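You operate a simulated robot arm through the tools that you are given. There is no shell and no other tool. Be economical: measure what you need, move in short steps, check, and stop when the job is done.

Carry out the task below with a simulated two-armed robot. There is one attempt and no reset: what you move stays moved.

Task
Take the 24 CM pale teal tube from the green bench and leave it on the shelf under the white bench. Then take the orange-rim purple cone on the blue bench and put it away on the middle rack shelf. Then open the left drawer. Keep to this order. Set down upright: orange-rim purple cone.

It is judged by the outcome, as a careful person would: the job done as asked, and still so three seconds after it is handed in. It fails if anything else is knocked over, pushed out of place, dropped, spilled or broken.

Robot
Two 7-joint arms with two-finger grippers on one trunk, on a base that drives. Base frame: it is fixed to the floor where the robot stands at the start and does not move with it; the origin is under the middle of the robot, x ahead of it, y to its left, z up; the surface under the hand at the start is at about z = 840. Units: mm, rad, N and s.
The left shoulder is at the start at [76, 216, 1299], the right one opposite. With the tool pointing down near the work surface each hand reaches from about 200 to 840 mm from the robot's upright axis, wherever it stands, measured 20 degrees to its own side. Places, roughly: left drawer [-2500, -2600, 700]; middle rack shelf [-1900, 1500, 900]; orange-rim purple cone [750, -1250, 1000]; shelf under the white bench [-1900, 2100, 200]. Payload 3.43 kg a hand.
The tool frame of a hand sits at the grasp point between the pads (the TCP): z along the fingers, y along the line on which they close. The tips reach 20 mm beyond it. Largest opening 124 mm; the body of the gripper starts 93 mm behind the TCP.
Orientation is that of the tool frame in the base frame, as [roll, pitch, yaw] about the fixed x, y, z axes, in that order (R = Rz(yaw) Ry(pitch) Rx(roll)). With the fingers straight down and closing along the base's y, the tool's x points along the base's -x, its y along +y and its z along -z.

Tools
- The arms move only by the tool play_rows. It takes "left_plan", "right_plan" or both (then of equal length, played together; a hand with none holds still); each is a list of rows, each a list of 6 numbers: the shift along the tool's x, y, z in mm, then the turn, a rotation vector about the tool's x, y, z in rad. In form: [[tx, ty, tz, ax, ay, az], ...]. A call has 1 to 12 rows; each row is the pose to reach, as a shift and turn from the pose commanded when the call began, along the tool's axes at that moment. "left_hand" and "right_hand" are, for a hand that has rows, the finger opening in mm, from 0 to 124, set as the call begins (left out, the last holds). Each row takes 0.2 s and may step no farther than 50 mm and 0.15 rad from the row before; otherwise, or with a gripper value out of range, the whole call is refused. Where a pose cannot be reached the arm comes as near as it can. A force on the tool above 40 N (or 10 N above the force at the start of the call, whichever is more), or a blocked arm, ends the call early, and 0.2 s more pass. The fingers move at their own pace (about 72 mm/s each) and stop on an object; they squeeze with about 24 N. The grip force told is the motor's: it shows also when the fingers shut on nothing. Time passes only in rows, and 0.2 s behind the last, so rows that repeat a pose let the fingers close. It gives the time, the measured TCP pose, the force on the tool (base axes), the opening and the grip force at its end, in the units of the frame above (readings bear some noise), with the torque about the TCP (base axes, N m) and any sound that the robot's microphone picked up.
- Cameras (640 x 400 px; columns grow to the right, rows downward): "scene" is now at [189.2, 36.6, 1456.3]; the picture's right is [0.44, -0.90, 0.00], its down [-0.64, -0.31, -0.70] and it looks along [0.63, 0.31, -0.71] (base axes); focal length 276 px, centre (320, 200). "left" rides on the left gripper at [82, -14, -140] in its tool frame; the picture's right is [0.17, 0.99, 0.00], its down [-0.83, 0.14, -0.54] and it looks along [-0.53, 0.09, 0.84] (tool axes); focal length 243 px, centre (320, 200). "right" rides on the right gripper at [82, 14, -140] in its tool frame; the picture's right is [-0.16, 0.99, 0.00], its down [-0.83, -0.14, -0.54] and it looks along [-0.53, -0.09, 0.84] (tool axes); focal length 243 px, centre (320, 200). There is no depth. A picture from a camera that has moved, and an enlarged one, comes with that camera's place and axes in the base frame and with its lens.
- snapshot(camera): a new picture of that camera. No time passes.
- raise_lower(by): slides the trunk up (or, below 0, down) by that many mm; the arms and the scene camera ride with it, the base frame stays. It gives what a move gives, with no picture.
- base_move(legs): drives the robot by 1 to 6 legs, each [ahead, left, turn to the left] in mm, mm and rad, along the robot's own axes; the way and the turn of a leg run together, so that a leg with both is an arc; at most 1500 mm and 3.142 rad a leg. The arms and the cameras ride along, it lands a little off, and it stops where it bumps. It gives what a move gives.
- head_to(pan, tilt): turns the head with the scene camera to pan (to the left, within 1.396 rad either way) and tilt (down, from -0.506 to 1.204), counted from straight ahead of the robot. It gives what a move gives.
- close_up(camera, box): a new picture of the part [left, top, right, bottom] of that camera's present view, enlarged. No time passes.
- close_job(): hands the job in; it is judged then, once.

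Go step by step. Nothing tells you exact positions but the pictures and the camera data: compare them with the known pose of the tool, close in by small moves and look again before you grip or let go. The budget is 165 turns and 138 pictures, counting those below and the enlarged ones. Unless the task says otherwise, let go and move clear before handing in.

The tools are called after "Emit:" as name(argument=value, ...) on one line, values as JSON. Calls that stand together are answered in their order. play_rows: Moves the arms, as the interface text tells. Its arguments: {"type":"object","properties":{"left_plan":{"type":"array","items":{"type":"array","items":{"type":"number"}}},"left_hand":{"type":"number"},"right_plan":{"type":"array","items":{"type":"array","items":{"type":"number"}}},"right_hand":{"type":"number"}},"required":[]} The other tools are called the same way: raise_lower (by) slides the trunk up or down; base_move (legs) drives the base; head_to (pan, tilt) turns the head that bears the scene camera; snapshot (camera) takes a picture; close_up (camera, box) takes an enlarged picture of a part of a camera's view; close_job () hands the job in.

At the start:

```text
time_s: 0.0
left_tcp_pos: [347.1, 453.9, 1055.0]
left_ee_rot: [-3.14, 0.0, -3.141]
left_force: [0.7, -0.1, 0.2]
left_wrist_torque: [0.01, 0.01, -0.02]
left_finger_gap: 123.9
left_finger_force: 0.2
right_tcp_pos: [428.0, 66.9, 1225.8]
right_ee_rot: [3.141, 0.001, 3.141]
right_force: [-0.5, 0.1, 0.3]
right_wrist_torque: [0.02, -0.06, -0.01]
right_finger_gap: 123.9
right_finger_force: 0.0
trunk travel left (down, up): [-455.0, 136.0]
robot x, y, heading: [-0.4, 1.1, -0.001]
head pan, tilt: [0.456, 0.791]
```

scene: 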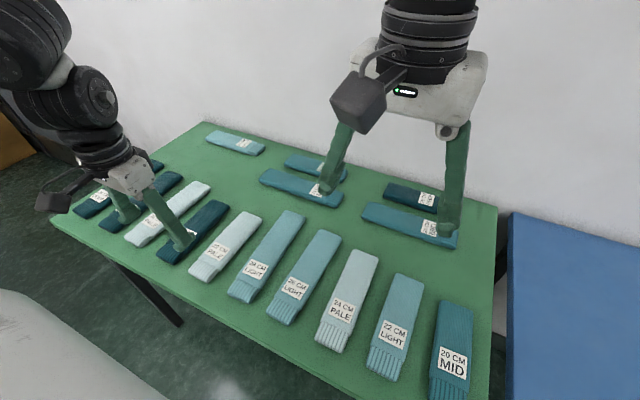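
right: 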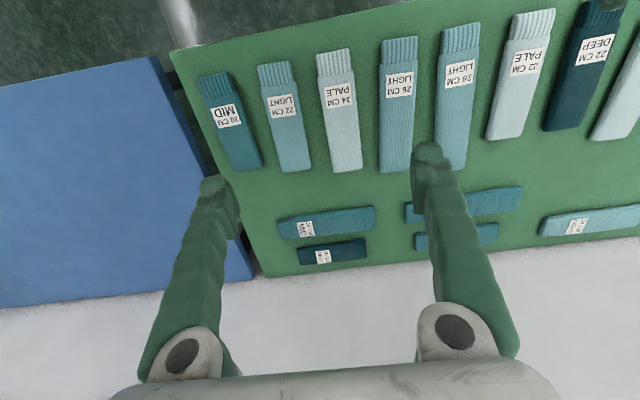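
left: 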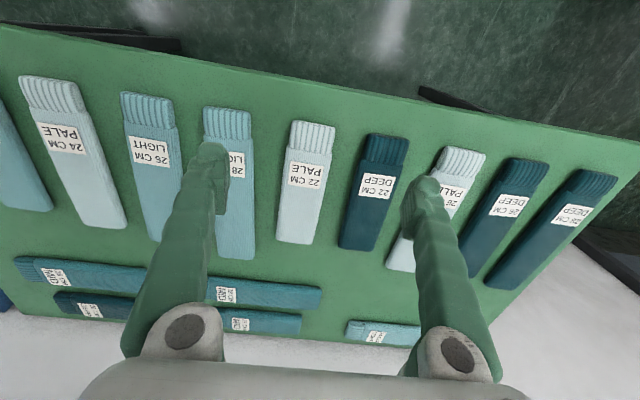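

I see a green bench with labelled knit tubes; a 24 CM PALE one lies near [490, 105, 850]. I'll check the labels closely before choosing.

Emit:
close_up(camera="scene", box=[300, 230, 460, 330])

Emit:
close_up(camera="right", box=[260, 20, 580, 220])

Emit:
close_up(camera="scene", box=[60, 120, 260, 245])

```text
4.00 times, centred on (380, 280) of scene
camera zoom: at [189.2, 36.6, 1456.3], right [0.44, -0.9, 0.0], down [-0.64, -0.31, -0.7], along [0.63, 0.31, -0.71], focal length 1104 px, centre (80, -120)
```

zoom: 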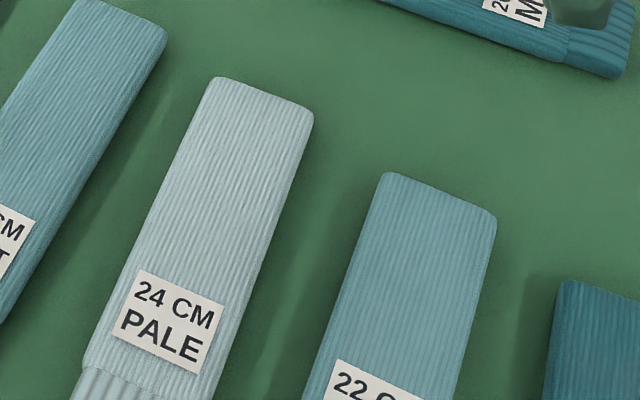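

```text
2.00 times, centred on (420, 120) of right
camera zoom: at [346.6, 82.4, 1366.9], right [0.17, 0.99, 0.0], down [0.83, -0.14, 0.54], along [0.53, -0.09, -0.84], focal length 485 px, centre (120, 360)
```

zoom: 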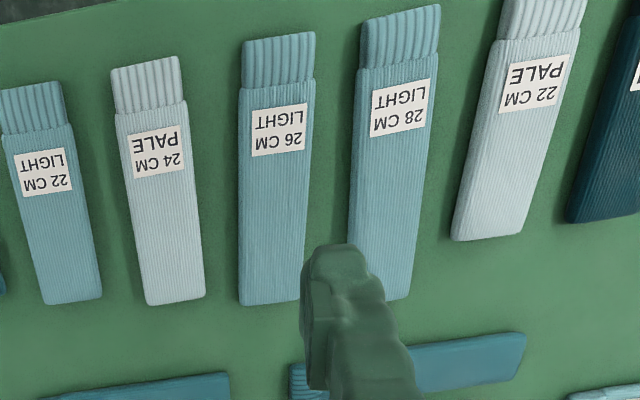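

```text
3.20 times, centred on (160, 182) of scene
camera zoom: at [189.2, 36.6, 1456.3], right [0.44, -0.9, 0.0], down [-0.64, -0.31, -0.7], along [0.63, 0.31, -0.71], focal length 883 px, centre (832, 256)
```

zoom: 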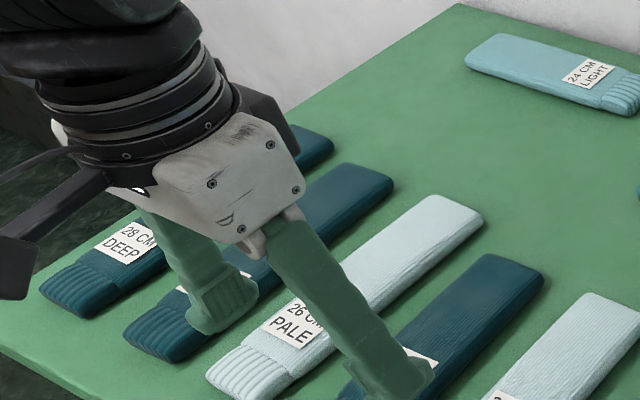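

Tube 24 CM PALE spans x 365–597 at y≈104. Before choosing the grip I'd like to see the shelf, so I turn the head to look behind left.

Emit:
head_to(pan=1.396, tilt=0.3)

Emit:
snapshot(camera="scene")

Emit:
head_to(pan=-0.9, tilt=0.3)

Emit:
snapshot(camera="scene")

```text
time_s: 1.2
left_tcp_pos: [347.3, 453.5, 1055.9]
left_ee_rot: [3.141, 0.0, 3.141]
left_force: [-0.1, -0.7, -0.6]
left_wrist_torque: [0.0, -0.02, 0.0]
left_finger_gap: 124.0
left_finger_force: 0.0
right_tcp_pos: [427.9, 69.2, 1226.6]
right_ee_rot: [3.141, 0.0, 3.14]
right_force: [-0.5, -0.8, -0.7]
right_wrist_torque: [0.0, -0.02, 0.03]
right_finger_gap: 124.0
right_finger_force: 0.0
trunk travel left (down, up): [-455.0, 136.0]
robot x, y, heading: [3.8, 0.3, 0.001]
head pan, tilt: [1.396, 0.3]
```

```text
131 pictures are left
camera scene: at [132.7, 92.8, 1499.9], right [0.98, -0.17, 0.0], down [-0.05, -0.29, -0.96], along [0.17, 0.94, -0.3], focal length 276 px, centre (320, 200)
```

scene: 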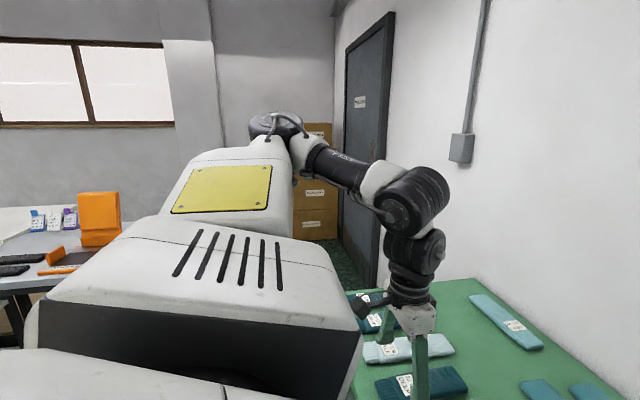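

```text
time_s: 3.4
left_tcp_pos: [347.2, 453.6, 1055.7]
left_ee_rot: [3.141, 0.0, -3.141]
left_force: [-0.3, 0.1, -0.4]
left_wrist_torque: [-0.01, 0.04, 0.0]
left_finger_gap: 123.9
left_finger_force: 0.1
right_tcp_pos: [427.6, 67.9, 1227.5]
right_ee_rot: [-3.141, 0.0, 3.142]
right_force: [0.7, -0.2, 0.6]
right_wrist_torque: [0.01, -0.02, 0.0]
right_finger_gap: 124.1
right_finger_force: 0.0
trunk travel left (down, up): [-455.0, 136.0]
robot x, y, heading: [0.9, 1.4, 0.002]
head pan, tilt: [-0.901, 0.3]
```

```text
130 pictures are left
camera scene: at [174.4, -72.2, 1500.0], right [-0.78, -0.62, 0.0], down [-0.18, 0.23, -0.96], along [0.59, -0.75, -0.3], focal length 276 px, centre (320, 200)
```

scene: 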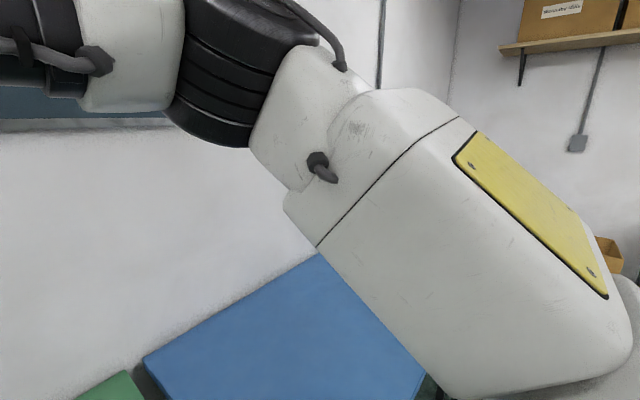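

I can't see the target area from here; I'll back up a little and turn to survey the room before grasping.

Emit:
base_move(legs=[[-350, 0, 0], [0, 0, 2.3]])

Emit:
head_to(pan=0, tilt=0.35)

Emit:
snapshot(camera="scene")

Emit:
head_to(pan=0.9, tilt=0.35)

Emit:
snapshot(camera="scene")

```text
time_s: 13.7
left_tcp_pos: [-918.8, -65.3, 1055.4]
left_ee_rot: [-3.141, 0.0, -0.802]
left_force: [0.1, 0.5, -0.6]
left_wrist_torque: [0.02, 0.01, 0.02]
left_finger_gap: 123.7
left_finger_force: 0.0
right_tcp_pos: [-697.5, 260.2, 1226.9]
right_ee_rot: [3.14, 0.0, -0.804]
right_force: [0.2, 1.8, 0.3]
right_wrist_torque: [-0.01, 0.02, 0.0]
right_finger_gap: 124.2
right_finger_force: 0.1
trunk travel left (down, up): [-455.0, 136.0]
robot x, y, heading: [-353.4, -0.5, 2.341]
head pan, tilt: [-0.901, 0.3]
```

```text
time_s: 14.9
left_tcp_pos: [-919.2, -66.1, 1055.7]
left_ee_rot: [-3.141, 0.0, -0.803]
left_force: [0.6, 0.4, 0.6]
left_wrist_torque: [0.03, 0.0, 0.03]
left_finger_gap: 124.1
left_finger_force: 0.1
right_tcp_pos: [-698.1, 260.3, 1226.6]
right_ee_rot: [-3.142, 0.001, -0.805]
right_force: [-0.4, 0.3, 0.7]
right_wrist_torque: [0.0, -0.01, 0.02]
right_finger_gap: 123.7
right_finger_force: 0.1
trunk travel left (down, up): [-455.0, 136.0]
robot x, y, heading: [-352.5, 0.0, 2.335]
head pan, tilt: [0.0, 0.351]
```

```text
129 pictures are left
camera scene: at [-497.0, 151.4, 1495.2], right [0.72, 0.69, 0.0], down [0.24, -0.25, -0.94], along [-0.65, 0.68, -0.34], focal length 276 px, centre (320, 200)
```

scene: 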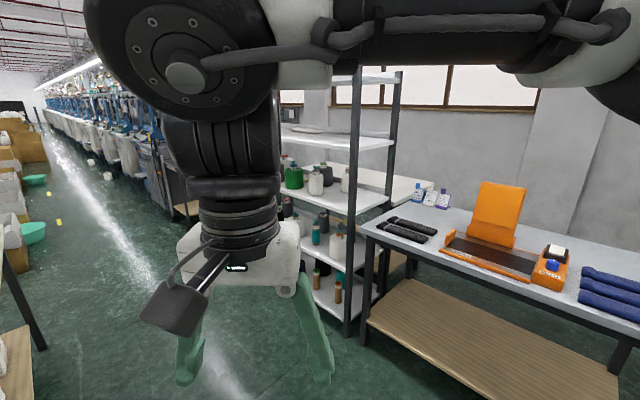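

```text
time_s: 16.1
left_tcp_pos: [-919.4, -66.8, 1055.8]
left_ee_rot: [-3.14, 0.001, -0.804]
left_force: [0.7, -0.5, 0.1]
left_wrist_torque: [-0.02, 0.0, 0.0]
left_finger_gap: 124.0
left_finger_force: 0.0
right_tcp_pos: [-698.1, 259.6, 1226.9]
right_ee_rot: [-3.141, 0.0, -0.804]
right_force: [-1.2, -0.6, 0.3]
right_wrist_torque: [-0.02, 0.01, -0.01]
right_finger_gap: 124.0
right_finger_force: 0.1
trunk travel left (down, up): [-455.0, 136.0]
robot x, y, heading: [-352.6, -2.2, 2.336]
head pan, tilt: [0.901, 0.351]
```

```text
128 pictures are left
camera scene: at [-525.0, 75.3, 1495.2], right [-0.1, 1.0, 0.0], down [0.34, 0.03, -0.94], along [-0.93, -0.09, -0.34], focal length 276 px, centre (320, 200)
```

scene: 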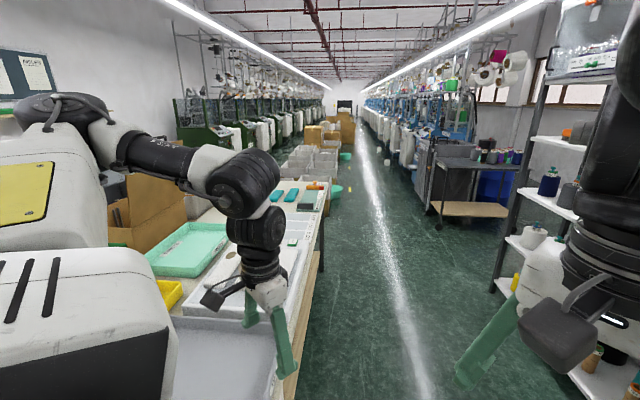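

The grey bench with the orange tray is ahead right, the rack left of it, and something white stands behind the rack. I'll enlarge that area.

Emit:
head_to(pan=-0.1, tilt=0.35)

Emit:
close_up(camera="scene", box=[220, 60, 460, 360])

Emit:
snapshot(camera="right")

```text
time_s: 17.4
left_tcp_pos: [-919.5, -65.7, 1054.5]
left_ee_rot: [3.141, 0.001, -0.802]
left_force: [0.2, 0.6, -0.1]
left_wrist_torque: [0.01, 0.0, -0.01]
left_finger_gap: 124.1
left_finger_force: 0.1
right_tcp_pos: [-697.5, 260.5, 1226.0]
right_ee_rot: [3.141, 0.002, -0.805]
right_force: [0.4, 0.7, -0.5]
right_wrist_torque: [-0.03, -0.01, -0.02]
right_finger_gap: 123.9
right_finger_force: 0.1
trunk travel left (down, up): [-455.0, 136.0]
robot x, y, heading: [-349.5, -0.2, 2.336]
head pan, tilt: [-0.099, 0.351]
```

```text
1.33 times, centred on (340, 210) of scene
camera zoom: at [-490.1, 157.3, 1495.2], right [0.78, 0.62, 0.0], down [0.21, -0.27, -0.94], along [-0.58, 0.74, -0.34], focal length 368 px, centre (293, 187)
```

zoom: 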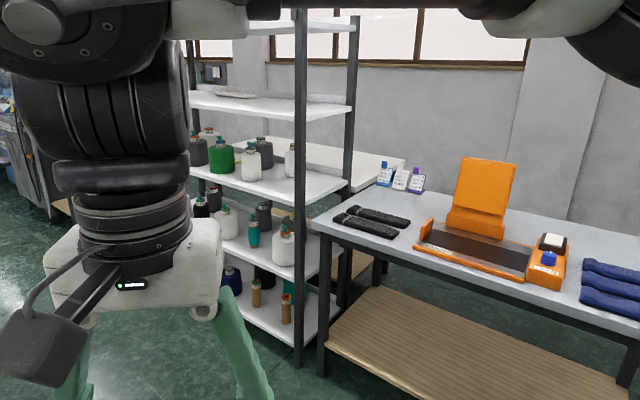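

```text
126 pictures are left
camera right: at [-650.2, 191.4, 1366.9], right [-0.83, -0.56, 0.0], down [-0.48, 0.69, 0.54], along [-0.31, 0.45, -0.84], focal length 243 px, centre (320, 200)
```

right: 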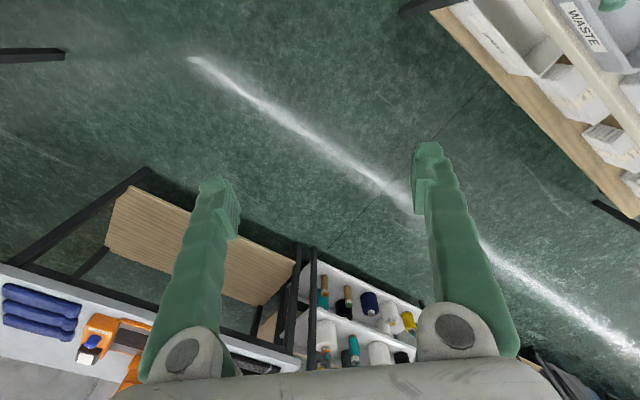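

The white bench stands behind the rack against the window wall. I'll drive down the aisle to see how it can be reached.

Emit:
base_move(legs=[[850, 0, 0], [0, 0, 0.806], [1000, 0, 0]])

Emit:
head_to(pan=-1.2, tilt=0.45)

Emit:
snapshot(camera="scene")

Emit:
head_to(pan=0.3, tilt=0.35)

Emit:
snapshot(camera="scene")

```text
time_s: 31.8
left_tcp_pos: [-2280.0, 134.7, 1056.0]
left_ee_rot: [3.142, 0.0, 0.012]
left_force: [-0.7, -0.3, 0.7]
left_wrist_torque: [-0.02, 0.04, 0.0]
left_finger_gap: 123.9
left_finger_force: 0.1
right_tcp_pos: [-2362.9, 519.6, 1226.8]
right_ee_rot: [-3.141, 0.002, 0.008]
right_force: [0.0, -0.3, -0.8]
right_wrist_torque: [-0.04, -0.03, 0.0]
right_finger_gap: 124.0
right_finger_force: 0.0
trunk travel left (down, up): [-455.0, 136.0]
robot x, y, heading: [-1935.9, 591.9, -3.133]
head pan, tilt: [-0.099, 0.351]
```

```text
time_s: 33.1
left_tcp_pos: [-2278.6, 135.8, 1055.5]
left_ee_rot: [-3.141, 0.0, 0.011]
left_force: [0.3, -0.2, -0.5]
left_wrist_torque: [0.05, -0.01, 0.02]
left_finger_gap: 123.9
left_finger_force: 0.0
right_tcp_pos: [-2363.7, 520.4, 1226.7]
right_ee_rot: [3.141, 0.0, 0.01]
right_force: [0.2, 0.1, 0.3]
right_wrist_torque: [0.02, 0.01, 0.04]
right_finger_gap: 123.9
right_finger_force: 0.0
trunk travel left (down, up): [-455.0, 136.0]
robot x, y, heading: [-1941.0, 593.3, -3.136]
head pan, tilt: [-1.201, 0.45]
```

```text
125 pictures are left
camera scene: at [-2086.8, 678.1, 1486.0], right [0.93, 0.37, 0.0], down [0.16, -0.4, -0.9], along [-0.33, 0.84, -0.44], focal length 276 px, centre (320, 200)
```

scene: 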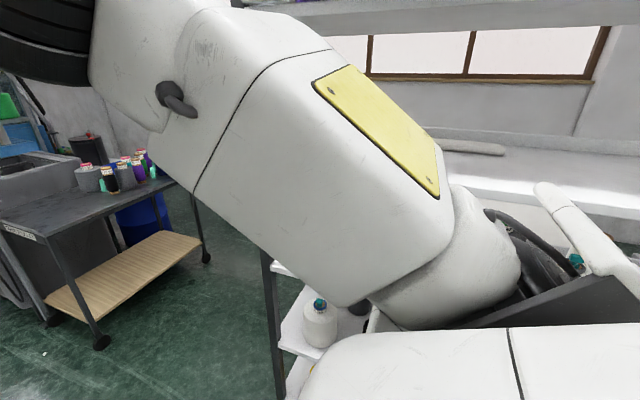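

```text
time_s: 34.7
left_tcp_pos: [-2278.2, 135.4, 1055.6]
left_ee_rot: [-3.141, 0.001, 0.01]
left_force: [0.9, 0.2, -0.2]
left_wrist_torque: [0.01, 0.0, -0.03]
left_finger_gap: 124.0
left_finger_force: 0.0
right_tcp_pos: [-2364.0, 520.0, 1226.3]
right_ee_rot: [-3.141, 0.001, 0.008]
right_force: [1.2, -0.1, -1.1]
right_wrist_torque: [0.01, -0.02, 0.02]
right_finger_gap: 123.9
right_finger_force: 0.0
trunk travel left (down, up): [-455.0, 136.0]
robot x, y, heading: [-1934.8, 591.6, -3.132]
head pan, tilt: [0.3, 0.351]
```

```text
124 pictures are left
camera scene: at [-2141.3, 564.4, 1495.2], right [-0.3, 0.95, 0.0], down [0.33, 0.1, -0.94], along [-0.89, -0.29, -0.34], focal length 276 px, centre (320, 200)
```

scene: 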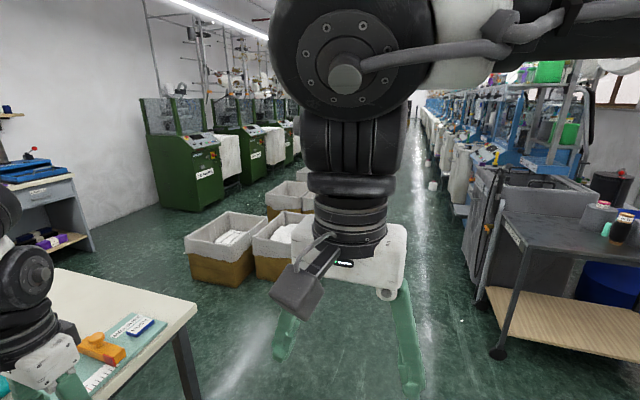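

Now I'll turn to face the rack and the wall behind it.

Emit:
base_move(legs=[[250, 100, 0], [0, 0, -1.571]])

Emit:
head_to(pan=0.45, tilt=0.45)

Emit:
snapshot(camera="scene")

Emit:
head_to(pan=-0.3, tilt=0.5)

Emit:
snapshot(camera="scene")

```text
time_s: 42.1
left_tcp_pos: [-2634.4, 843.2, 1056.7]
left_ee_rot: [-3.14, -0.002, -1.579]
left_force: [0.4, -0.1, 0.1]
left_wrist_torque: [0.01, 0.02, -0.01]
left_finger_gap: 124.1
left_finger_force: 0.1
right_tcp_pos: [-2249.5, 920.3, 1227.3]
right_ee_rot: [-3.14, -0.001, -1.582]
right_force: [0.0, 0.6, 0.3]
right_wrist_torque: [-0.03, 0.0, 0.0]
right_finger_gap: 123.8
right_finger_force: 0.1
trunk travel left (down, up): [-455.0, 136.0]
robot x, y, heading: [-2189.1, 491.8, 1.564]
head pan, tilt: [0.3, 0.351]
```

```text
time_s: 42.8
left_tcp_pos: [-2635.7, 843.2, 1056.5]
left_ee_rot: [3.142, 0.0, -1.581]
left_force: [0.0, 0.2, 0.2]
left_wrist_torque: [0.02, 0.01, 0.01]
left_finger_gap: 124.2
left_finger_force: 0.0
right_tcp_pos: [-2249.1, 920.6, 1226.7]
right_ee_rot: [-3.141, 0.001, -1.582]
right_force: [-0.4, 0.1, 0.2]
right_wrist_torque: [0.01, 0.01, 0.0]
right_finger_gap: 123.9
right_finger_force: 0.1
trunk travel left (down, up): [-455.0, 136.0]
robot x, y, heading: [-2185.9, 493.8, 1.562]
head pan, tilt: [0.45, 0.45]
```

```text
123 pictures are left
camera scene: at [-2222.8, 692.4, 1486.1], right [0.9, 0.43, 0.0], down [0.19, -0.39, -0.9], along [-0.38, 0.81, -0.43], focal length 276 px, centre (320, 200)
```

scene: 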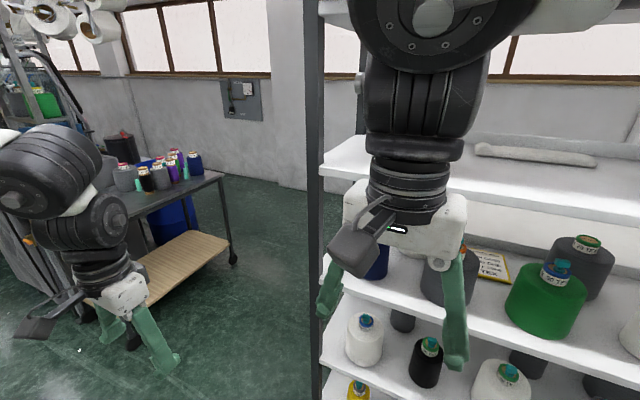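

```text
time_s: 43.9
left_tcp_pos: [-2634.5, 843.1, 1054.6]
left_ee_rot: [-3.141, -0.002, -1.578]
left_force: [-0.1, 0.0, 0.0]
left_wrist_torque: [0.03, -0.02, -0.02]
left_finger_gap: 124.3
left_finger_force: 0.0
right_tcp_pos: [-2249.5, 920.8, 1227.4]
right_ee_rot: [-3.141, 0.0, -1.582]
right_force: [0.6, -0.1, -0.1]
right_wrist_torque: [-0.01, 0.01, -0.02]
right_finger_gap: 124.0
right_finger_force: 0.2
trunk travel left (down, up): [-455.0, 136.0]
robot x, y, heading: [-2185.2, 491.2, 1.565]
head pan, tilt: [-0.3, 0.499]
```

```text
122 pictures are left
camera scene: at [-2156.0, 695.9, 1481.6], right [0.95, -0.3, 0.0], down [-0.15, -0.46, -0.88], along [0.27, 0.84, -0.48], focal length 276 px, centre (320, 200)
```

scene: 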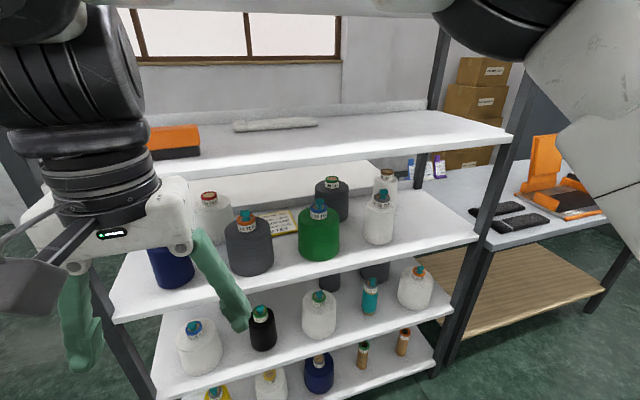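

The rack spans x≈-2500..-1350; the white bench is behind it. I'll drive around the rack's left end to look at the bench and its shelf.

Emit:
base_move(legs=[[0, 1000, 0], [500, 0, 0], [0, 0, -0.7]])

Emit:
head_to(pan=-0.2, tilt=0.5)

Emit:
snapshot(camera="scene")

```text
time_s: 63.0
left_tcp_pos: [-3308.6, 1543.1, 1056.9]
left_ee_rot: [-3.141, 0.0, -2.255]
left_force: [0.5, -0.3, 0.1]
left_wrist_torque: [0.02, -0.01, 0.0]
left_finger_gap: 124.0
left_finger_force: 0.1
right_tcp_pos: [-2960.7, 1360.6, 1226.8]
right_ee_rot: [-3.141, 0.001, -2.258]
right_force: [-0.5, 0.7, -0.6]
right_wrist_torque: [-0.02, 0.01, -0.01]
right_finger_gap: 124.0
right_finger_force: 0.1
trunk travel left (down, up): [-455.0, 136.0]
robot x, y, heading: [-3180.6, 986.1, 0.884]
head pan, tilt: [-0.3, 0.499]
```

```text
time_s: 63.7
left_tcp_pos: [-3308.4, 1543.7, 1056.0]
left_ee_rot: [-3.142, -0.001, -2.258]
left_force: [0.2, 1.0, 0.4]
left_wrist_torque: [0.02, 0.02, -0.01]
left_finger_gap: 124.2
left_finger_force: 0.0
right_tcp_pos: [-2958.6, 1361.6, 1227.4]
right_ee_rot: [-3.141, 0.0, -2.26]
right_force: [0.3, 0.0, 0.1]
right_wrist_torque: [0.0, 0.01, 0.02]
right_finger_gap: 124.3
right_finger_force: 0.0
trunk travel left (down, up): [-455.0, 136.0]
robot x, y, heading: [-3180.2, 989.6, 0.885]
head pan, tilt: [-0.201, 0.499]
```

```text
121 pictures are left
camera scene: at [-3033.4, 1135.5, 1481.6], right [0.63, -0.78, 0.0], down [-0.37, -0.3, -0.88], along [0.68, 0.55, -0.48], focal length 276 px, centre (320, 200)
```

scene: 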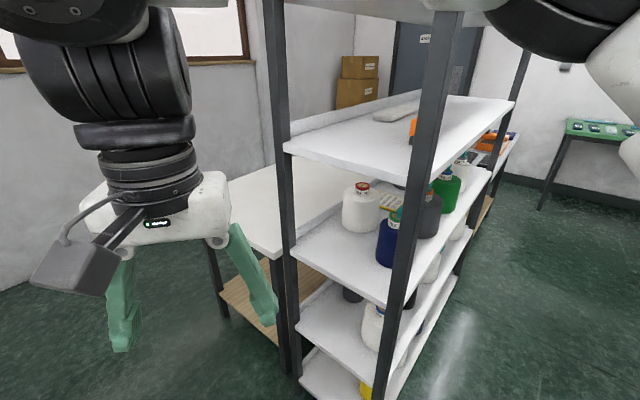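

The white bench's left end is open at x≈-2490, its wooden shelf at z≈200, y≈1750–2340; I can place the tube there from this side with a tilted hand. I drive back to the green bench now.

Emit:
base_move(legs=[[0, 0, -0.885], [0, -390, 0], [1450, 0, 0], [1400, 0, 0]])

```text
time_s: 76.9
left_tcp_pos: [-2324.6, 1116.1, 1068.2]
left_ee_rot: [3.131, 0.03, -2.852]
left_force: [0.3, 0.3, 0.4]
left_wrist_torque: [-0.03, 0.0, -0.04]
left_finger_gap: 123.9
left_finger_force: 0.1
right_tcp_pos: [-2144.2, 767.0, 1234.3]
right_ee_rot: [3.137, 0.017, -2.853]
right_force: [0.1, 0.3, -0.5]
right_wrist_torque: [-0.01, 0.01, -0.01]
right_finger_gap: 124.0
right_finger_force: 0.1
trunk travel left (down, up): [-455.0, 136.0]
robot x, y, heading: [-2520.2, 591.7, 0.291]
head pan, tilt: [-0.201, 0.499]
stopped in leg 3: the robot was blocked; the commanded pose is now the measured one
```

The robot was blocked, turned a bit left: probably the left elbow touched the rack's post. I look.

Emit:
head_to(pan=1.3, tilt=0.4)

Emit:
snapshot(camera="scene")

Emit:
snapshot(camera="left")

Emit:
head_to(pan=-0.9, tilt=0.6)

Emit:
snapshot(camera="scene")

```text
time_s: 78.5
left_tcp_pos: [-2325.8, 1115.8, 1069.1]
left_ee_rot: [3.132, 0.03, -2.855]
left_force: [-0.3, 1.2, -0.2]
left_wrist_torque: [0.0, -0.02, -0.04]
left_finger_gap: 123.9
left_finger_force: 0.1
right_tcp_pos: [-2145.4, 765.2, 1235.3]
right_ee_rot: [3.137, 0.021, -2.854]
right_force: [-0.1, -0.5, -0.3]
right_wrist_torque: [0.04, 0.02, -0.01]
right_finger_gap: 124.0
right_finger_force: 0.0
trunk travel left (down, up): [-455.0, 136.0]
robot x, y, heading: [-2515.6, 594.4, 0.289]
head pan, tilt: [1.3, 0.4]
```

```text
120 pictures are left
camera scene: at [-2430.0, 702.2, 1493.8], right [1.0, 0.02, 0.02], down [0.02, -0.38, -0.93], along [-0.01, 0.93, -0.38], focal length 276 px, centre (320, 200)
```

scene: 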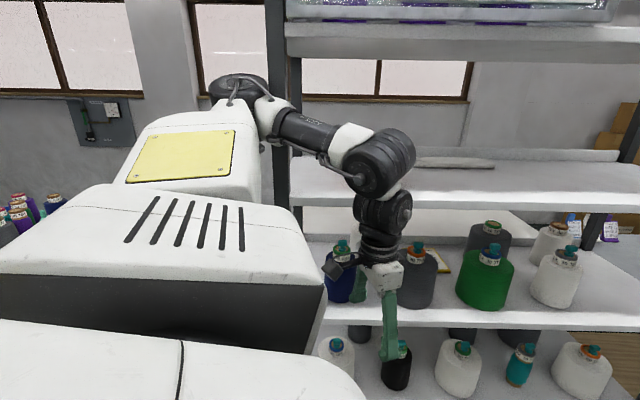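

```text
119 pictures are left
camera left: at [-2404.1, 1076.6, 1205.2], right [-0.44, 0.9, 0.0], down [0.74, 0.36, 0.56], along [0.51, 0.25, -0.83], focal length 243 px, centre (320, 200)
```

left: 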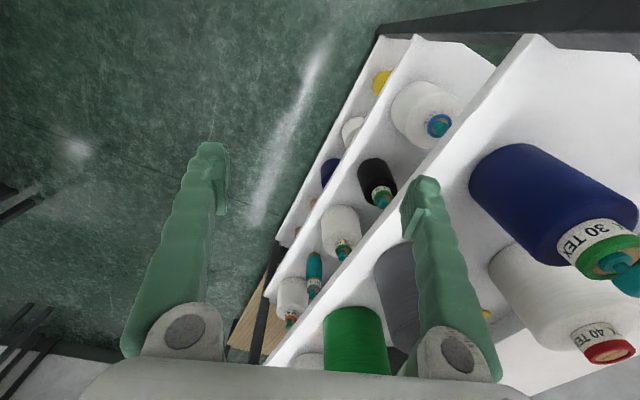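

```text
time_s: 80.5
left_tcp_pos: [-2327.0, 1114.9, 1067.2]
left_ee_rot: [3.134, 0.027, -2.856]
left_force: [-0.4, -0.3, -0.2]
left_wrist_torque: [0.03, 0.03, 0.02]
left_finger_gap: 124.3
left_finger_force: 0.0
right_tcp_pos: [-2145.5, 765.4, 1234.6]
right_ee_rot: [3.135, 0.021, -2.855]
right_force: [-0.2, -0.9, -1.1]
right_wrist_torque: [0.04, 0.0, 0.02]
right_finger_gap: 124.2
right_finger_force: 0.1
trunk travel left (down, up): [-455.0, 136.0]
robot x, y, heading: [-2517.1, 590.1, 0.284]
head pan, tilt: [-0.901, 0.6]
```

```text
118 pictures are left
camera scene: at [-2355.9, 558.7, 1475.1], right [-0.58, -0.82, -0.02], down [-0.45, 0.33, -0.83], along [0.68, -0.47, -0.56], focal length 276 px, centre (320, 200)
```

scene: 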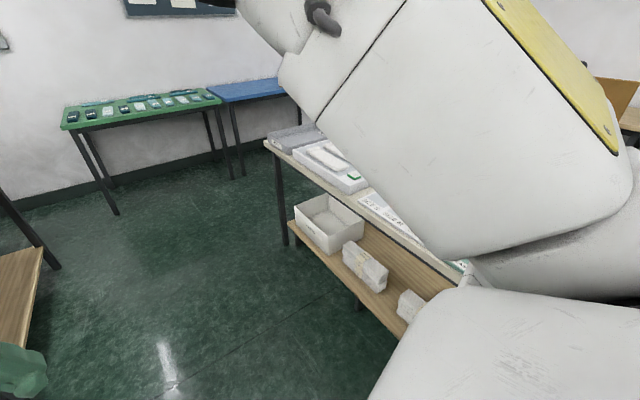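

The left elbow has met the rack's front-left post; all cones stand. I back off and shift away to the right.

Emit:
base_move(legs=[[-150, -60, 0], [0, -100, -0.285]])

Emit:
head_to(pan=0.9, tilt=0.4)

Emit:
snapshot(camera="scene")

```text
time_s: 81.2
left_tcp_pos: [-2324.8, 1117.9, 1067.1]
left_ee_rot: [3.133, 0.025, -2.842]
left_force: [-0.1, -0.5, -0.5]
left_wrist_torque: [0.09, 0.01, -0.01]
left_finger_gap: 124.1
left_finger_force: 0.1
right_tcp_pos: [-2140.9, 769.4, 1231.9]
right_ee_rot: [3.134, 0.012, -2.844]
right_force: [-0.1, -0.2, 0.3]
right_wrist_torque: [0.0, 0.02, 0.02]
right_finger_gap: 124.0
right_finger_force: 0.2
trunk travel left (down, up): [-455.0, 136.0]
robot x, y, heading: [-2517.5, 584.6, 0.296]
head pan, tilt: [-0.901, 0.6]
stopped in leg 1: the robot was blocked; the commanded pose is now the measured one
```

```text
time_s: 83.0
left_tcp_pos: [-2324.5, 1116.9, 1067.1]
left_ee_rot: [3.131, 0.025, -2.847]
left_force: [0.2, -0.8, -0.4]
left_wrist_torque: [0.02, -0.02, -0.01]
left_finger_gap: 123.9
left_finger_force: 0.1
right_tcp_pos: [-2141.3, 767.7, 1234.4]
right_ee_rot: [3.135, 0.017, -2.846]
right_force: [0.0, -0.6, 0.8]
right_wrist_torque: [-0.01, -0.03, 0.01]
right_finger_gap: 123.8
right_finger_force: 0.1
trunk travel left (down, up): [-455.0, 136.0]
robot x, y, heading: [-2518.8, 590.9, 0.297]
head pan, tilt: [0.901, 0.4]
```

```text
117 pictures are left
camera scene: at [-2388.7, 696.7, 1493.4], right [0.93, -0.37, 0.01], down [-0.13, -0.35, -0.93], along [0.34, 0.86, -0.38], focal length 276 px, centre (320, 200)
```

scene: 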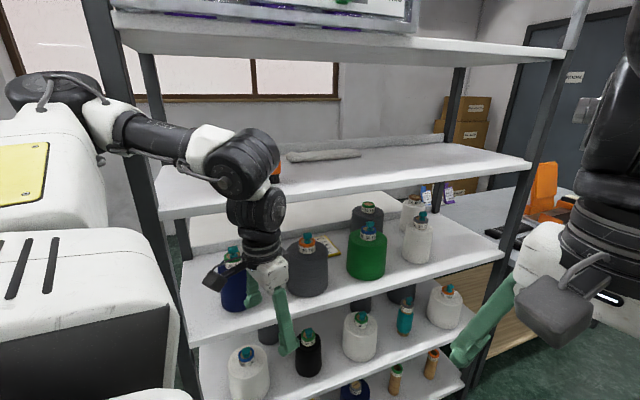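

Still stuck against the post. I try moving straight away from it (world -x) with a small left turn, which carries the elbow off the post.

Emit:
base_move(legs=[[-50, 15, 0.05]])

```text
time_s: 84.0
left_tcp_pos: [-2384.5, 1136.3, 1057.8]
left_ee_rot: [3.138, 0.005, -2.801]
left_force: [0.1, 0.6, 0.4]
left_wrist_torque: [-0.02, 0.11, 0.01]
left_finger_gap: 124.2
left_finger_force: 0.0
right_tcp_pos: [-2181.5, 797.3, 1223.8]
right_ee_rot: [-3.141, -0.005, -2.801]
right_force: [0.9, 0.4, -0.8]
right_wrist_torque: [-0.06, 0.06, -0.01]
right_finger_gap: 124.2
right_finger_force: 0.0
trunk travel left (down, up): [-455.0, 136.0]
robot x, y, heading: [-2568.6, 587.8, 0.339]
head pan, tilt: [0.901, 0.4]
```

It's free and level again. Back a bit more, then look at the rack.

Emit:
base_move(legs=[[-150, 40, 0], [0, -150, 0]])

Emit:
snapshot(camera="scene")

```text
time_s: 87.8
left_tcp_pos: [-2494.4, 982.0, 1058.1]
left_ee_rot: [3.139, 0.011, -2.8]
left_force: [-0.6, -0.5, -0.3]
left_wrist_torque: [-0.01, -0.01, 0.0]
left_finger_gap: 123.9
left_finger_force: 0.0
right_tcp_pos: [-2292.7, 643.9, 1225.9]
right_ee_rot: [3.141, 0.0, -2.801]
right_force: [0.3, 0.0, -0.9]
right_wrist_torque: [-0.01, 0.02, 0.03]
right_finger_gap: 123.9
right_finger_force: 0.1
trunk travel left (down, up): [-455.0, 136.0]
robot x, y, heading: [-2673.0, 434.7, 0.344]
head pan, tilt: [0.901, 0.4]
```

```text
116 pictures are left
camera scene: at [-2533.0, 563.1, 1490.7], right [0.95, -0.32, 0.0], down [-0.13, -0.37, -0.92], along [0.3, 0.87, -0.39], focal length 276 px, centre (320, 200)
```

scene: 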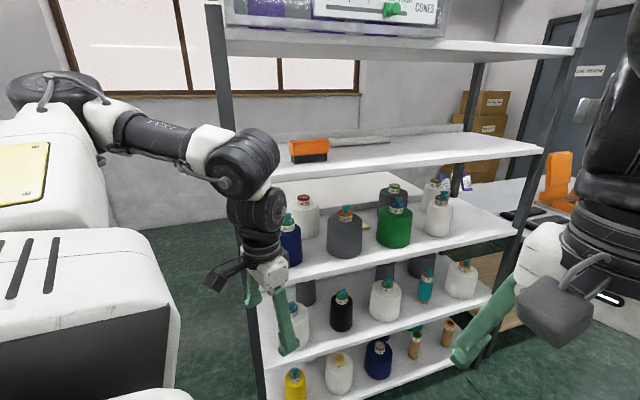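

Rack and its cones are in place. The elbows stick out ~700 mm, so I'll keep y≈420 through the aisle.

Emit:
base_move(legs=[[0, 0, -0.344], [1150, 0, 0]])

```text
time_s: 96.3
left_tcp_pos: [-1181.4, 887.1, 1059.5]
left_ee_rot: [3.139, 0.01, 3.141]
left_force: [0.1, -0.2, 0.5]
left_wrist_torque: [-0.01, 0.03, 0.0]
left_finger_gap: 123.9
left_finger_force: 0.0
right_tcp_pos: [-1104.9, 501.3, 1226.8]
right_ee_rot: [3.141, 0.002, 3.138]
right_force: [0.2, 0.2, -1.1]
right_wrist_torque: [-0.01, 0.0, 0.04]
right_finger_gap: 124.3
right_finger_force: 0.0
trunk travel left (down, up): [-455.0, 136.0]
robot x, y, heading: [-1535.1, 431.6, -0.003]
head pan, tilt: [0.901, 0.4]
```

Emit:
base_move(legs=[[1250, 0, 0], [0, -600, 0], [220, 0, 0]])

Emit:
head_to(pan=0.35, tilt=0.9)

Emit:
snapshot(camera="scene")

Emit:
snapshot(camera="left")

```text
time_s: 113.8
left_tcp_pos: [260.7, 249.2, 1058.6]
left_ee_rot: [3.138, 0.01, 3.12]
left_force: [0.1, 0.5, -0.5]
left_wrist_torque: [0.03, -0.01, 0.02]
left_finger_gap: 124.2
left_finger_force: 0.1
right_tcp_pos: [330.3, -136.8, 1226.0]
right_ee_rot: [-3.14, 0.001, 3.12]
right_force: [-0.2, 0.2, 0.3]
right_wrist_torque: [0.01, -0.02, -0.02]
right_finger_gap: 123.8
right_finger_force: 0.0
trunk travel left (down, up): [-455.0, 136.0]
robot x, y, heading: [-95.8, -199.4, -0.024]
head pan, tilt: [0.901, 0.4]
```

```text
time_s: 114.7
left_tcp_pos: [261.2, 250.9, 1058.6]
left_ee_rot: [3.137, 0.01, 3.124]
left_force: [-0.3, -1.4, 1.0]
left_wrist_torque: [0.05, 0.01, 0.04]
left_finger_gap: 123.9
left_finger_force: 0.1
right_tcp_pos: [330.0, -137.3, 1226.8]
right_ee_rot: [-3.141, 0.003, 3.121]
right_force: [0.4, 0.1, -0.2]
right_wrist_torque: [-0.01, -0.04, -0.01]
right_finger_gap: 123.7
right_finger_force: 0.0
trunk travel left (down, up): [-455.0, 136.0]
robot x, y, heading: [-100.0, -197.4, -0.02]
head pan, tilt: [0.351, 0.901]
```

```text
115 pictures are left
camera scene: at [89.4, -174.9, 1447.8], right [0.33, -0.95, 0.0], down [-0.74, -0.25, -0.62], along [0.59, 0.2, -0.78], focal length 276 px, centre (320, 200)
```

scene: 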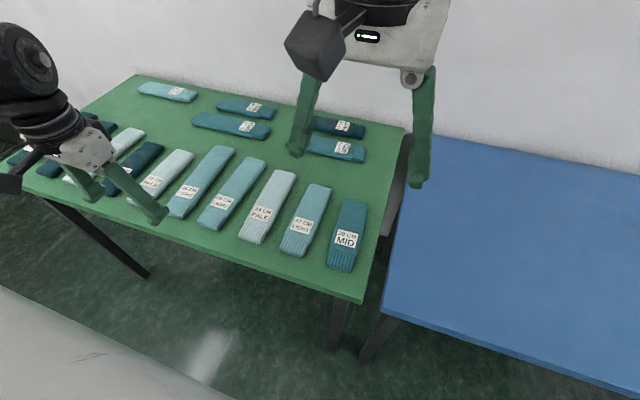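

```text
114 pictures are left
camera left: at [177.3, 236.9, 1197.9], right [-0.15, 0.99, 0.0], down [0.83, 0.12, 0.55], along [0.54, 0.08, -0.84], focal length 243 px, centre (320, 200)
```

left: 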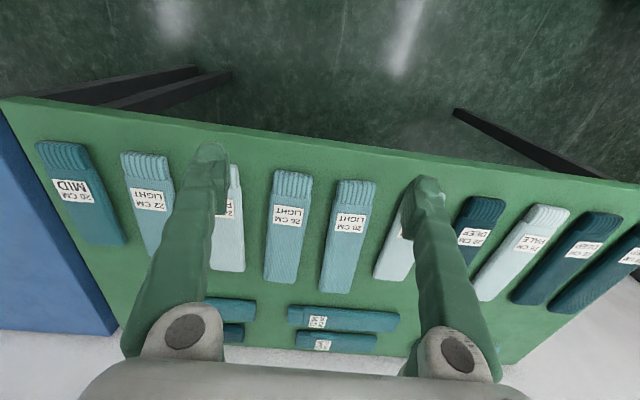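

The tube is at y≈104, x 365–597. I bring the left hand above its near half, tilted 0.5 rad forward with a 90 mm opening.

Emit:
play_rows(left_plan=[[-26, -24, 16, 0, -0.09, 0], [-52, -48, 33, 0, -0.18, 0], [-78, -72, 49, 0, -0.27, 0], [-105, -96, 65, 0, -0.36, 0], [-131, -119, 82, 0, -0.45, 0], [-157, -143, 98, 0, -0.5, 0], [-157, -143, 98, 0, -0.5, 0]], left_hand=90)

Emit:
snapshot(camera="left")

Emit:
snapshot(camera="scene")

```text
time_s: 116.3
left_tcp_pos: [414.7, 102.8, 961.5]
left_ee_rot: [3.139, 0.512, 3.121]
left_force: [-1.1, -0.3, -0.4]
left_wrist_torque: [-0.02, -0.05, -0.04]
left_finger_gap: 89.9
left_finger_force: 0.0
right_tcp_pos: [330.2, -138.0, 1226.9]
right_ee_rot: [-3.141, 0.003, 3.122]
right_force: [0.7, 0.2, 1.2]
right_wrist_torque: [-0.01, -0.01, -0.01]
right_finger_gap: 124.0
right_finger_force: 0.0
trunk travel left (down, up): [-455.0, 136.0]
robot x, y, heading: [-96.2, -198.6, -0.02]
head pan, tilt: [0.351, 0.901]
```

```text
113 pictures are left
camera left: at [275.1, 91.7, 1043.5], right [-0.12, 0.99, -0.08], down [0.46, 0.13, 0.88], along [0.88, 0.07, -0.47], focal length 243 px, centre (320, 200)
```

left: 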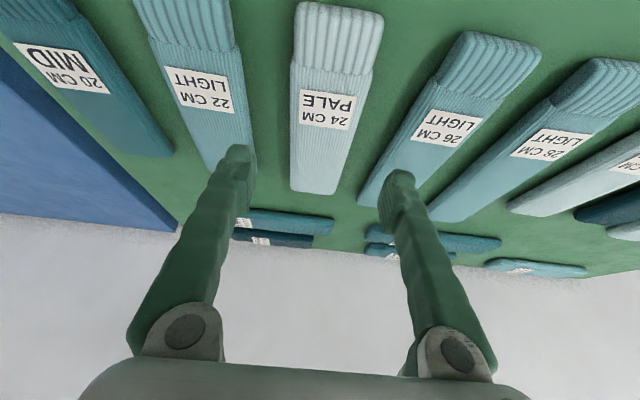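

```text
112 pictures are left
camera scene: at [88.9, -174.3, 1447.8], right [0.32, -0.95, 0.0], down [-0.74, -0.25, -0.62], along [0.59, 0.2, -0.78], focal length 276 px, centre (320, 200)
```

scene: 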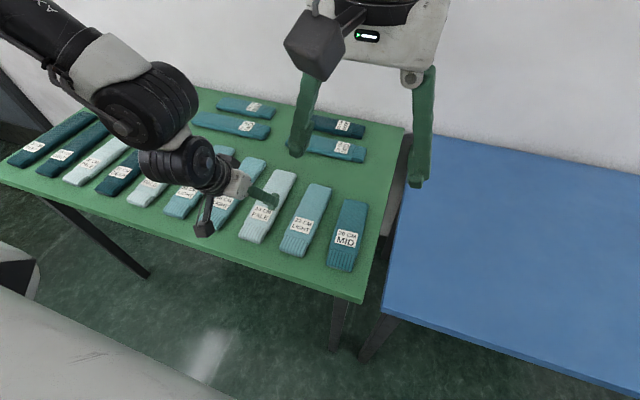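

The hand is centred over the tube with neighbours clear by ~50 mm. I descend to z≈870.

Emit:
play_rows(left_plan=[[11, 0, 30, 0, 0, 0], [21, 0, 58, 0, 0, 0], [29, 0, 78, 0, 0, 0], [32, 0, 86, 0, 0, 0]])

Emit:
snapshot(camera="left")

```text
time_s: 117.3
left_tcp_pos: [430.7, 104.7, 870.5]
left_ee_rot: [3.137, 0.51, 3.118]
left_force: [-1.1, 0.6, -0.9]
left_wrist_torque: [0.0, -0.01, -0.03]
left_finger_gap: 89.8
left_finger_force: 0.0
right_tcp_pos: [331.2, -137.9, 1227.3]
right_ee_rot: [-3.141, -0.001, 3.121]
right_force: [0.2, 0.4, -0.8]
right_wrist_torque: [-0.04, 0.0, 0.01]
right_finger_gap: 124.1
right_finger_force: 0.0
trunk travel left (down, up): [-455.0, 136.0]
robot x, y, heading: [-99.1, -198.1, -0.021]
head pan, tilt: [0.351, 0.901]
```

```text
111 pictures are left
camera left: at [290.5, 93.1, 952.0], right [-0.12, 0.99, -0.08], down [0.46, 0.13, 0.88], along [0.88, 0.07, -0.48], focal length 243 px, centre (320, 200)
```

left: 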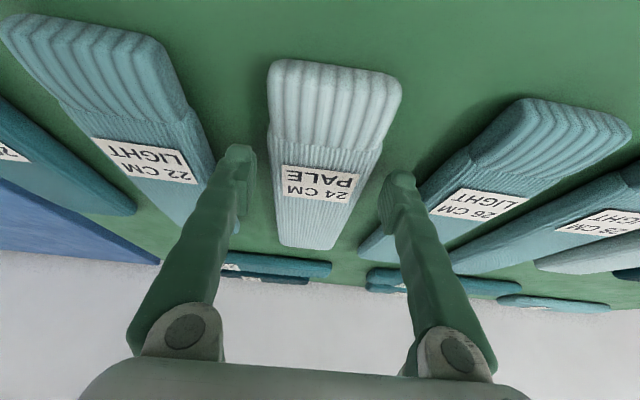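

Fingers straddle the tube. I close.

Emit:
play_rows(left_plan=[[1.5, 0, 2.6, 0, 0, 0], [1.5, 0, 2.6, 0, 0, 0], [1.5, 0, 2.6, 0, 0, 0], [1.5, 0, 2.6, 0, 0, 0]], left_hand=30)

Emit:
snapshot(camera="left")

```text
time_s: 118.3
left_tcp_pos: [430.1, 103.7, 868.8]
left_ee_rot: [3.138, 0.513, 3.121]
left_force: [0.1, 1.7, 11.7]
left_wrist_torque: [-0.06, -0.11, 0.22]
left_finger_gap: 68.1
left_finger_force: 24.0
right_tcp_pos: [330.4, -137.0, 1226.8]
right_ee_rot: [-3.141, 0.002, 3.122]
right_force: [-0.2, 0.2, 1.1]
right_wrist_torque: [0.02, -0.02, -0.04]
right_finger_gap: 124.0
right_finger_force: 0.1
trunk travel left (down, up): [-455.0, 136.0]
robot x, y, heading: [-100.1, -199.1, -0.023]
head pan, tilt: [0.351, 0.901]
```

```text
110 pictures are left
camera left: at [290.0, 92.3, 949.8], right [-0.13, 0.99, -0.08], down [0.46, 0.13, 0.88], along [0.88, 0.07, -0.47], focal length 243 px, centre (320, 200)
```

left: 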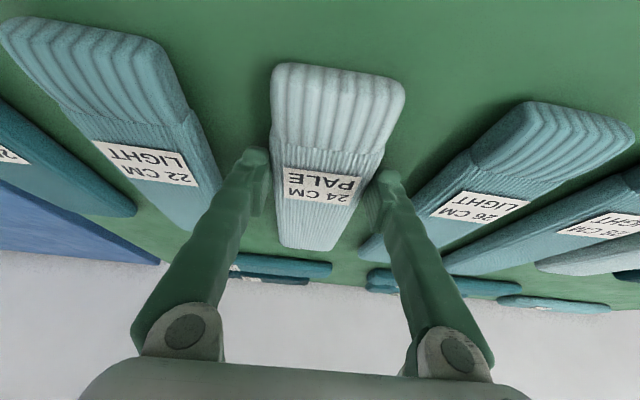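

Gripped at 68 mm. I lift and look.

Emit:
play_rows(left_plan=[[-10, 0, -17, 0, 0, 0], [-30, 0, -52, 0, 0, 0], [-50, 0, -87, 0, 0, 0], [-70, 0, -122, 0, 0, 0], [-90, 0, -157, 0, 0, 0]])

Emit:
snapshot(camera="left")

Emit:
snapshot(camera="scene")

```text
time_s: 119.5
left_tcp_pos: [432.0, 108.3, 1043.8]
left_ee_rot: [3.137, 0.501, 3.121]
left_force: [2.5, -2.5, 6.6]
left_wrist_torque: [0.27, 0.69, 0.14]
left_finger_gap: 68.4
left_finger_force: 23.8
right_tcp_pos: [331.6, -132.5, 1226.3]
right_ee_rot: [-3.138, 0.0, 3.122]
right_force: [-0.7, 0.7, 0.5]
right_wrist_torque: [-0.16, 0.02, -0.02]
right_finger_gap: 123.8
right_finger_force: 0.1
trunk travel left (down, up): [-455.0, 136.0]
robot x, y, heading: [-94.4, -197.5, -0.019]
head pan, tilt: [0.351, 0.901]
```

```text
109 pictures are left
camera left: at [292.9, 96.7, 1126.7], right [-0.13, 0.99, -0.07], down [0.47, 0.13, 0.87], along [0.87, 0.08, -0.48], focal length 243 px, centre (320, 200)
```

left: 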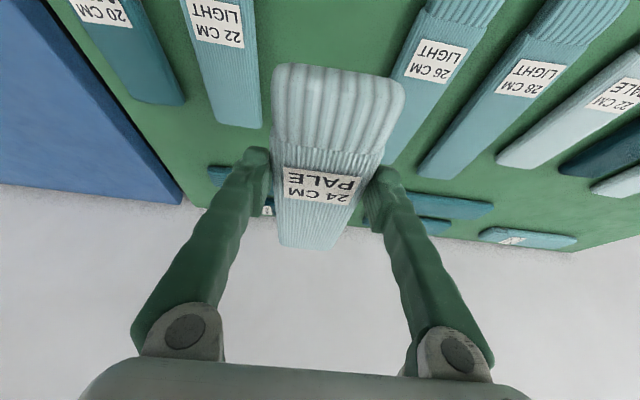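

```text
108 pictures are left
camera scene: at [90.3, -169.0, 1447.4], right [0.32, -0.95, 0.0], down [-0.74, -0.26, -0.62], along [0.59, 0.2, -0.78], focal length 276 px, centre (320, 200)
```

scene: 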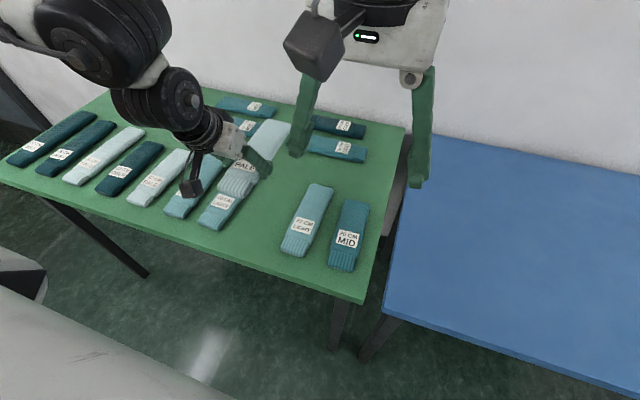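

The tube is held level. I draw both hands in for driving, then back out along the aisle.

Emit:
play_rows(left_plan=[[33, 0, -18, 0, 0, 0], [65, 0, -37, 0, 0, 0], [98, 0, -55, 0, 0, 0], [131, 0, -73, 0, 0, 0], [131, 0, -73, 0, 0, 0]], right_plan=[[35, -28, 0, 0, 0, 0], [70, -56, 0, 0, 0, 0], [105, -84, 0, 0, 0, 0], [140, -112, 0, 0, 0, 0], [140, -112, 0, 0, 0, 0]])

Emit:
base_move(legs=[[-250, 0, 0.02], [0, 620, 0]])

Emit:
snapshot(camera="left")

Emit:
head_to(pan=1.0, tilt=0.5)

Emit:
snapshot(camera="scene")

```text
time_s: 120.7
left_tcp_pos: [393.4, 131.7, 1041.0]
left_ee_rot: [3.14, 0.507, 3.119]
left_force: [0.3, 0.6, -0.3]
left_wrist_torque: [-0.04, 0.02, -0.01]
left_finger_gap: 68.4
left_finger_force: 24.3
left hand out of reach, approached as far as the arm can: row 1, 2, 3, 4, 5
right_tcp_pos: [189.1, -245.9, 1226.7]
right_ee_rot: [3.14, 0.001, 3.121]
right_force: [-0.3, -0.5, -0.1]
right_wrist_torque: [-0.04, -0.04, -0.02]
right_finger_gap: 124.2
right_finger_force: 0.1
trunk travel left (down, up): [-455.0, 136.0]
robot x, y, heading: [-96.4, -193.9, -0.024]
head pan, tilt: [0.351, 0.901]
```

```text
time_s: 131.3
left_tcp_pos: [127.1, 772.3, 1041.5]
left_ee_rot: [3.138, 0.507, -3.138]
left_force: [1.2, -0.2, -0.1]
left_wrist_torque: [0.0, 0.0, -0.01]
left_finger_gap: 68.2
left_finger_force: 23.7
right_tcp_pos: [-68.1, 389.6, 1227.0]
right_ee_rot: [3.141, 0.001, -3.135]
right_force: [-0.2, 0.0, -0.9]
right_wrist_torque: [0.05, 0.0, 0.0]
right_finger_gap: 124.0
right_finger_force: 0.0
trunk travel left (down, up): [-455.0, 136.0]
robot x, y, heading: [-354.7, 434.2, 0.002]
head pan, tilt: [0.351, 0.901]
```

```text
107 pictures are left
camera left: at [-12.7, 758.2, 1123.6], right [-0.15, 0.99, -0.08], down [0.46, 0.14, 0.88], along [0.87, 0.1, -0.48], focal length 243 px, centre (320, 200)
```

left: 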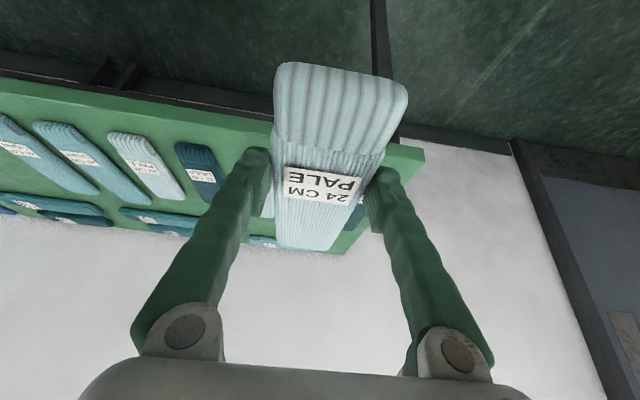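

```text
time_s: 132.3
left_tcp_pos: [126.2, 773.5, 1040.6]
left_ee_rot: [3.139, 0.508, -3.137]
left_force: [0.7, 1.0, -0.2]
left_wrist_torque: [0.01, 0.0, 0.0]
left_finger_gap: 68.4
left_finger_force: 23.9
right_tcp_pos: [-67.7, 390.7, 1226.8]
right_ee_rot: [3.14, 0.003, -3.134]
right_force: [0.9, 0.3, -0.7]
right_wrist_torque: [0.01, 0.03, -0.02]
right_finger_gap: 123.9
right_finger_force: 0.1
trunk travel left (down, up): [-455.0, 136.0]
robot x, y, heading: [-354.6, 432.6, 0.005]
head pan, tilt: [1.0, 0.499]
```

```text
106 pictures are left
camera scene: at [-190.2, 510.1, 1481.5], right [0.84, -0.54, 0.0], down [-0.26, -0.4, -0.88], along [0.47, 0.74, -0.48], focal length 276 px, centre (320, 200)
```

scene: 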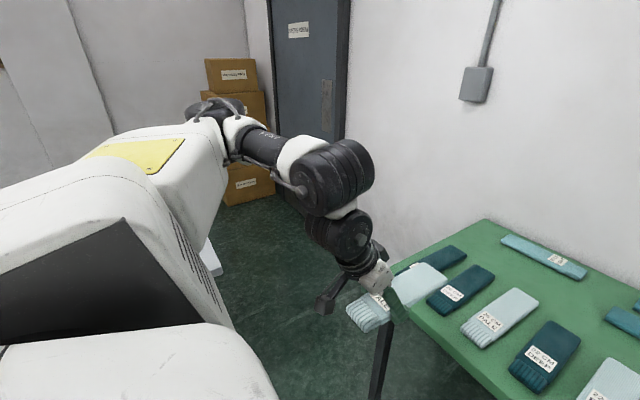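

Tube secure. I drive backwards along the aisle at y≈430.

Emit:
base_move(legs=[[-1400, 0, 0]])

```text
time_s: 141.0
left_tcp_pos: [-1279.5, 762.5, 1041.5]
left_ee_rot: [3.139, 0.507, -3.136]
left_force: [-0.5, -0.2, -0.6]
left_wrist_torque: [-0.01, 0.02, -0.03]
left_finger_gap: 68.3
left_finger_force: 24.3
right_tcp_pos: [-1472.2, 380.3, 1227.0]
right_ee_rot: [3.14, 0.0, -3.133]
right_force: [0.0, 0.0, 0.1]
right_wrist_torque: [-0.01, -0.02, -0.05]
right_finger_gap: 124.1
right_finger_force: 0.1
trunk travel left (down, up): [-455.0, 136.0]
robot x, y, heading: [-1758.7, 422.4, 0.005]
head pan, tilt: [1.0, 0.499]
```

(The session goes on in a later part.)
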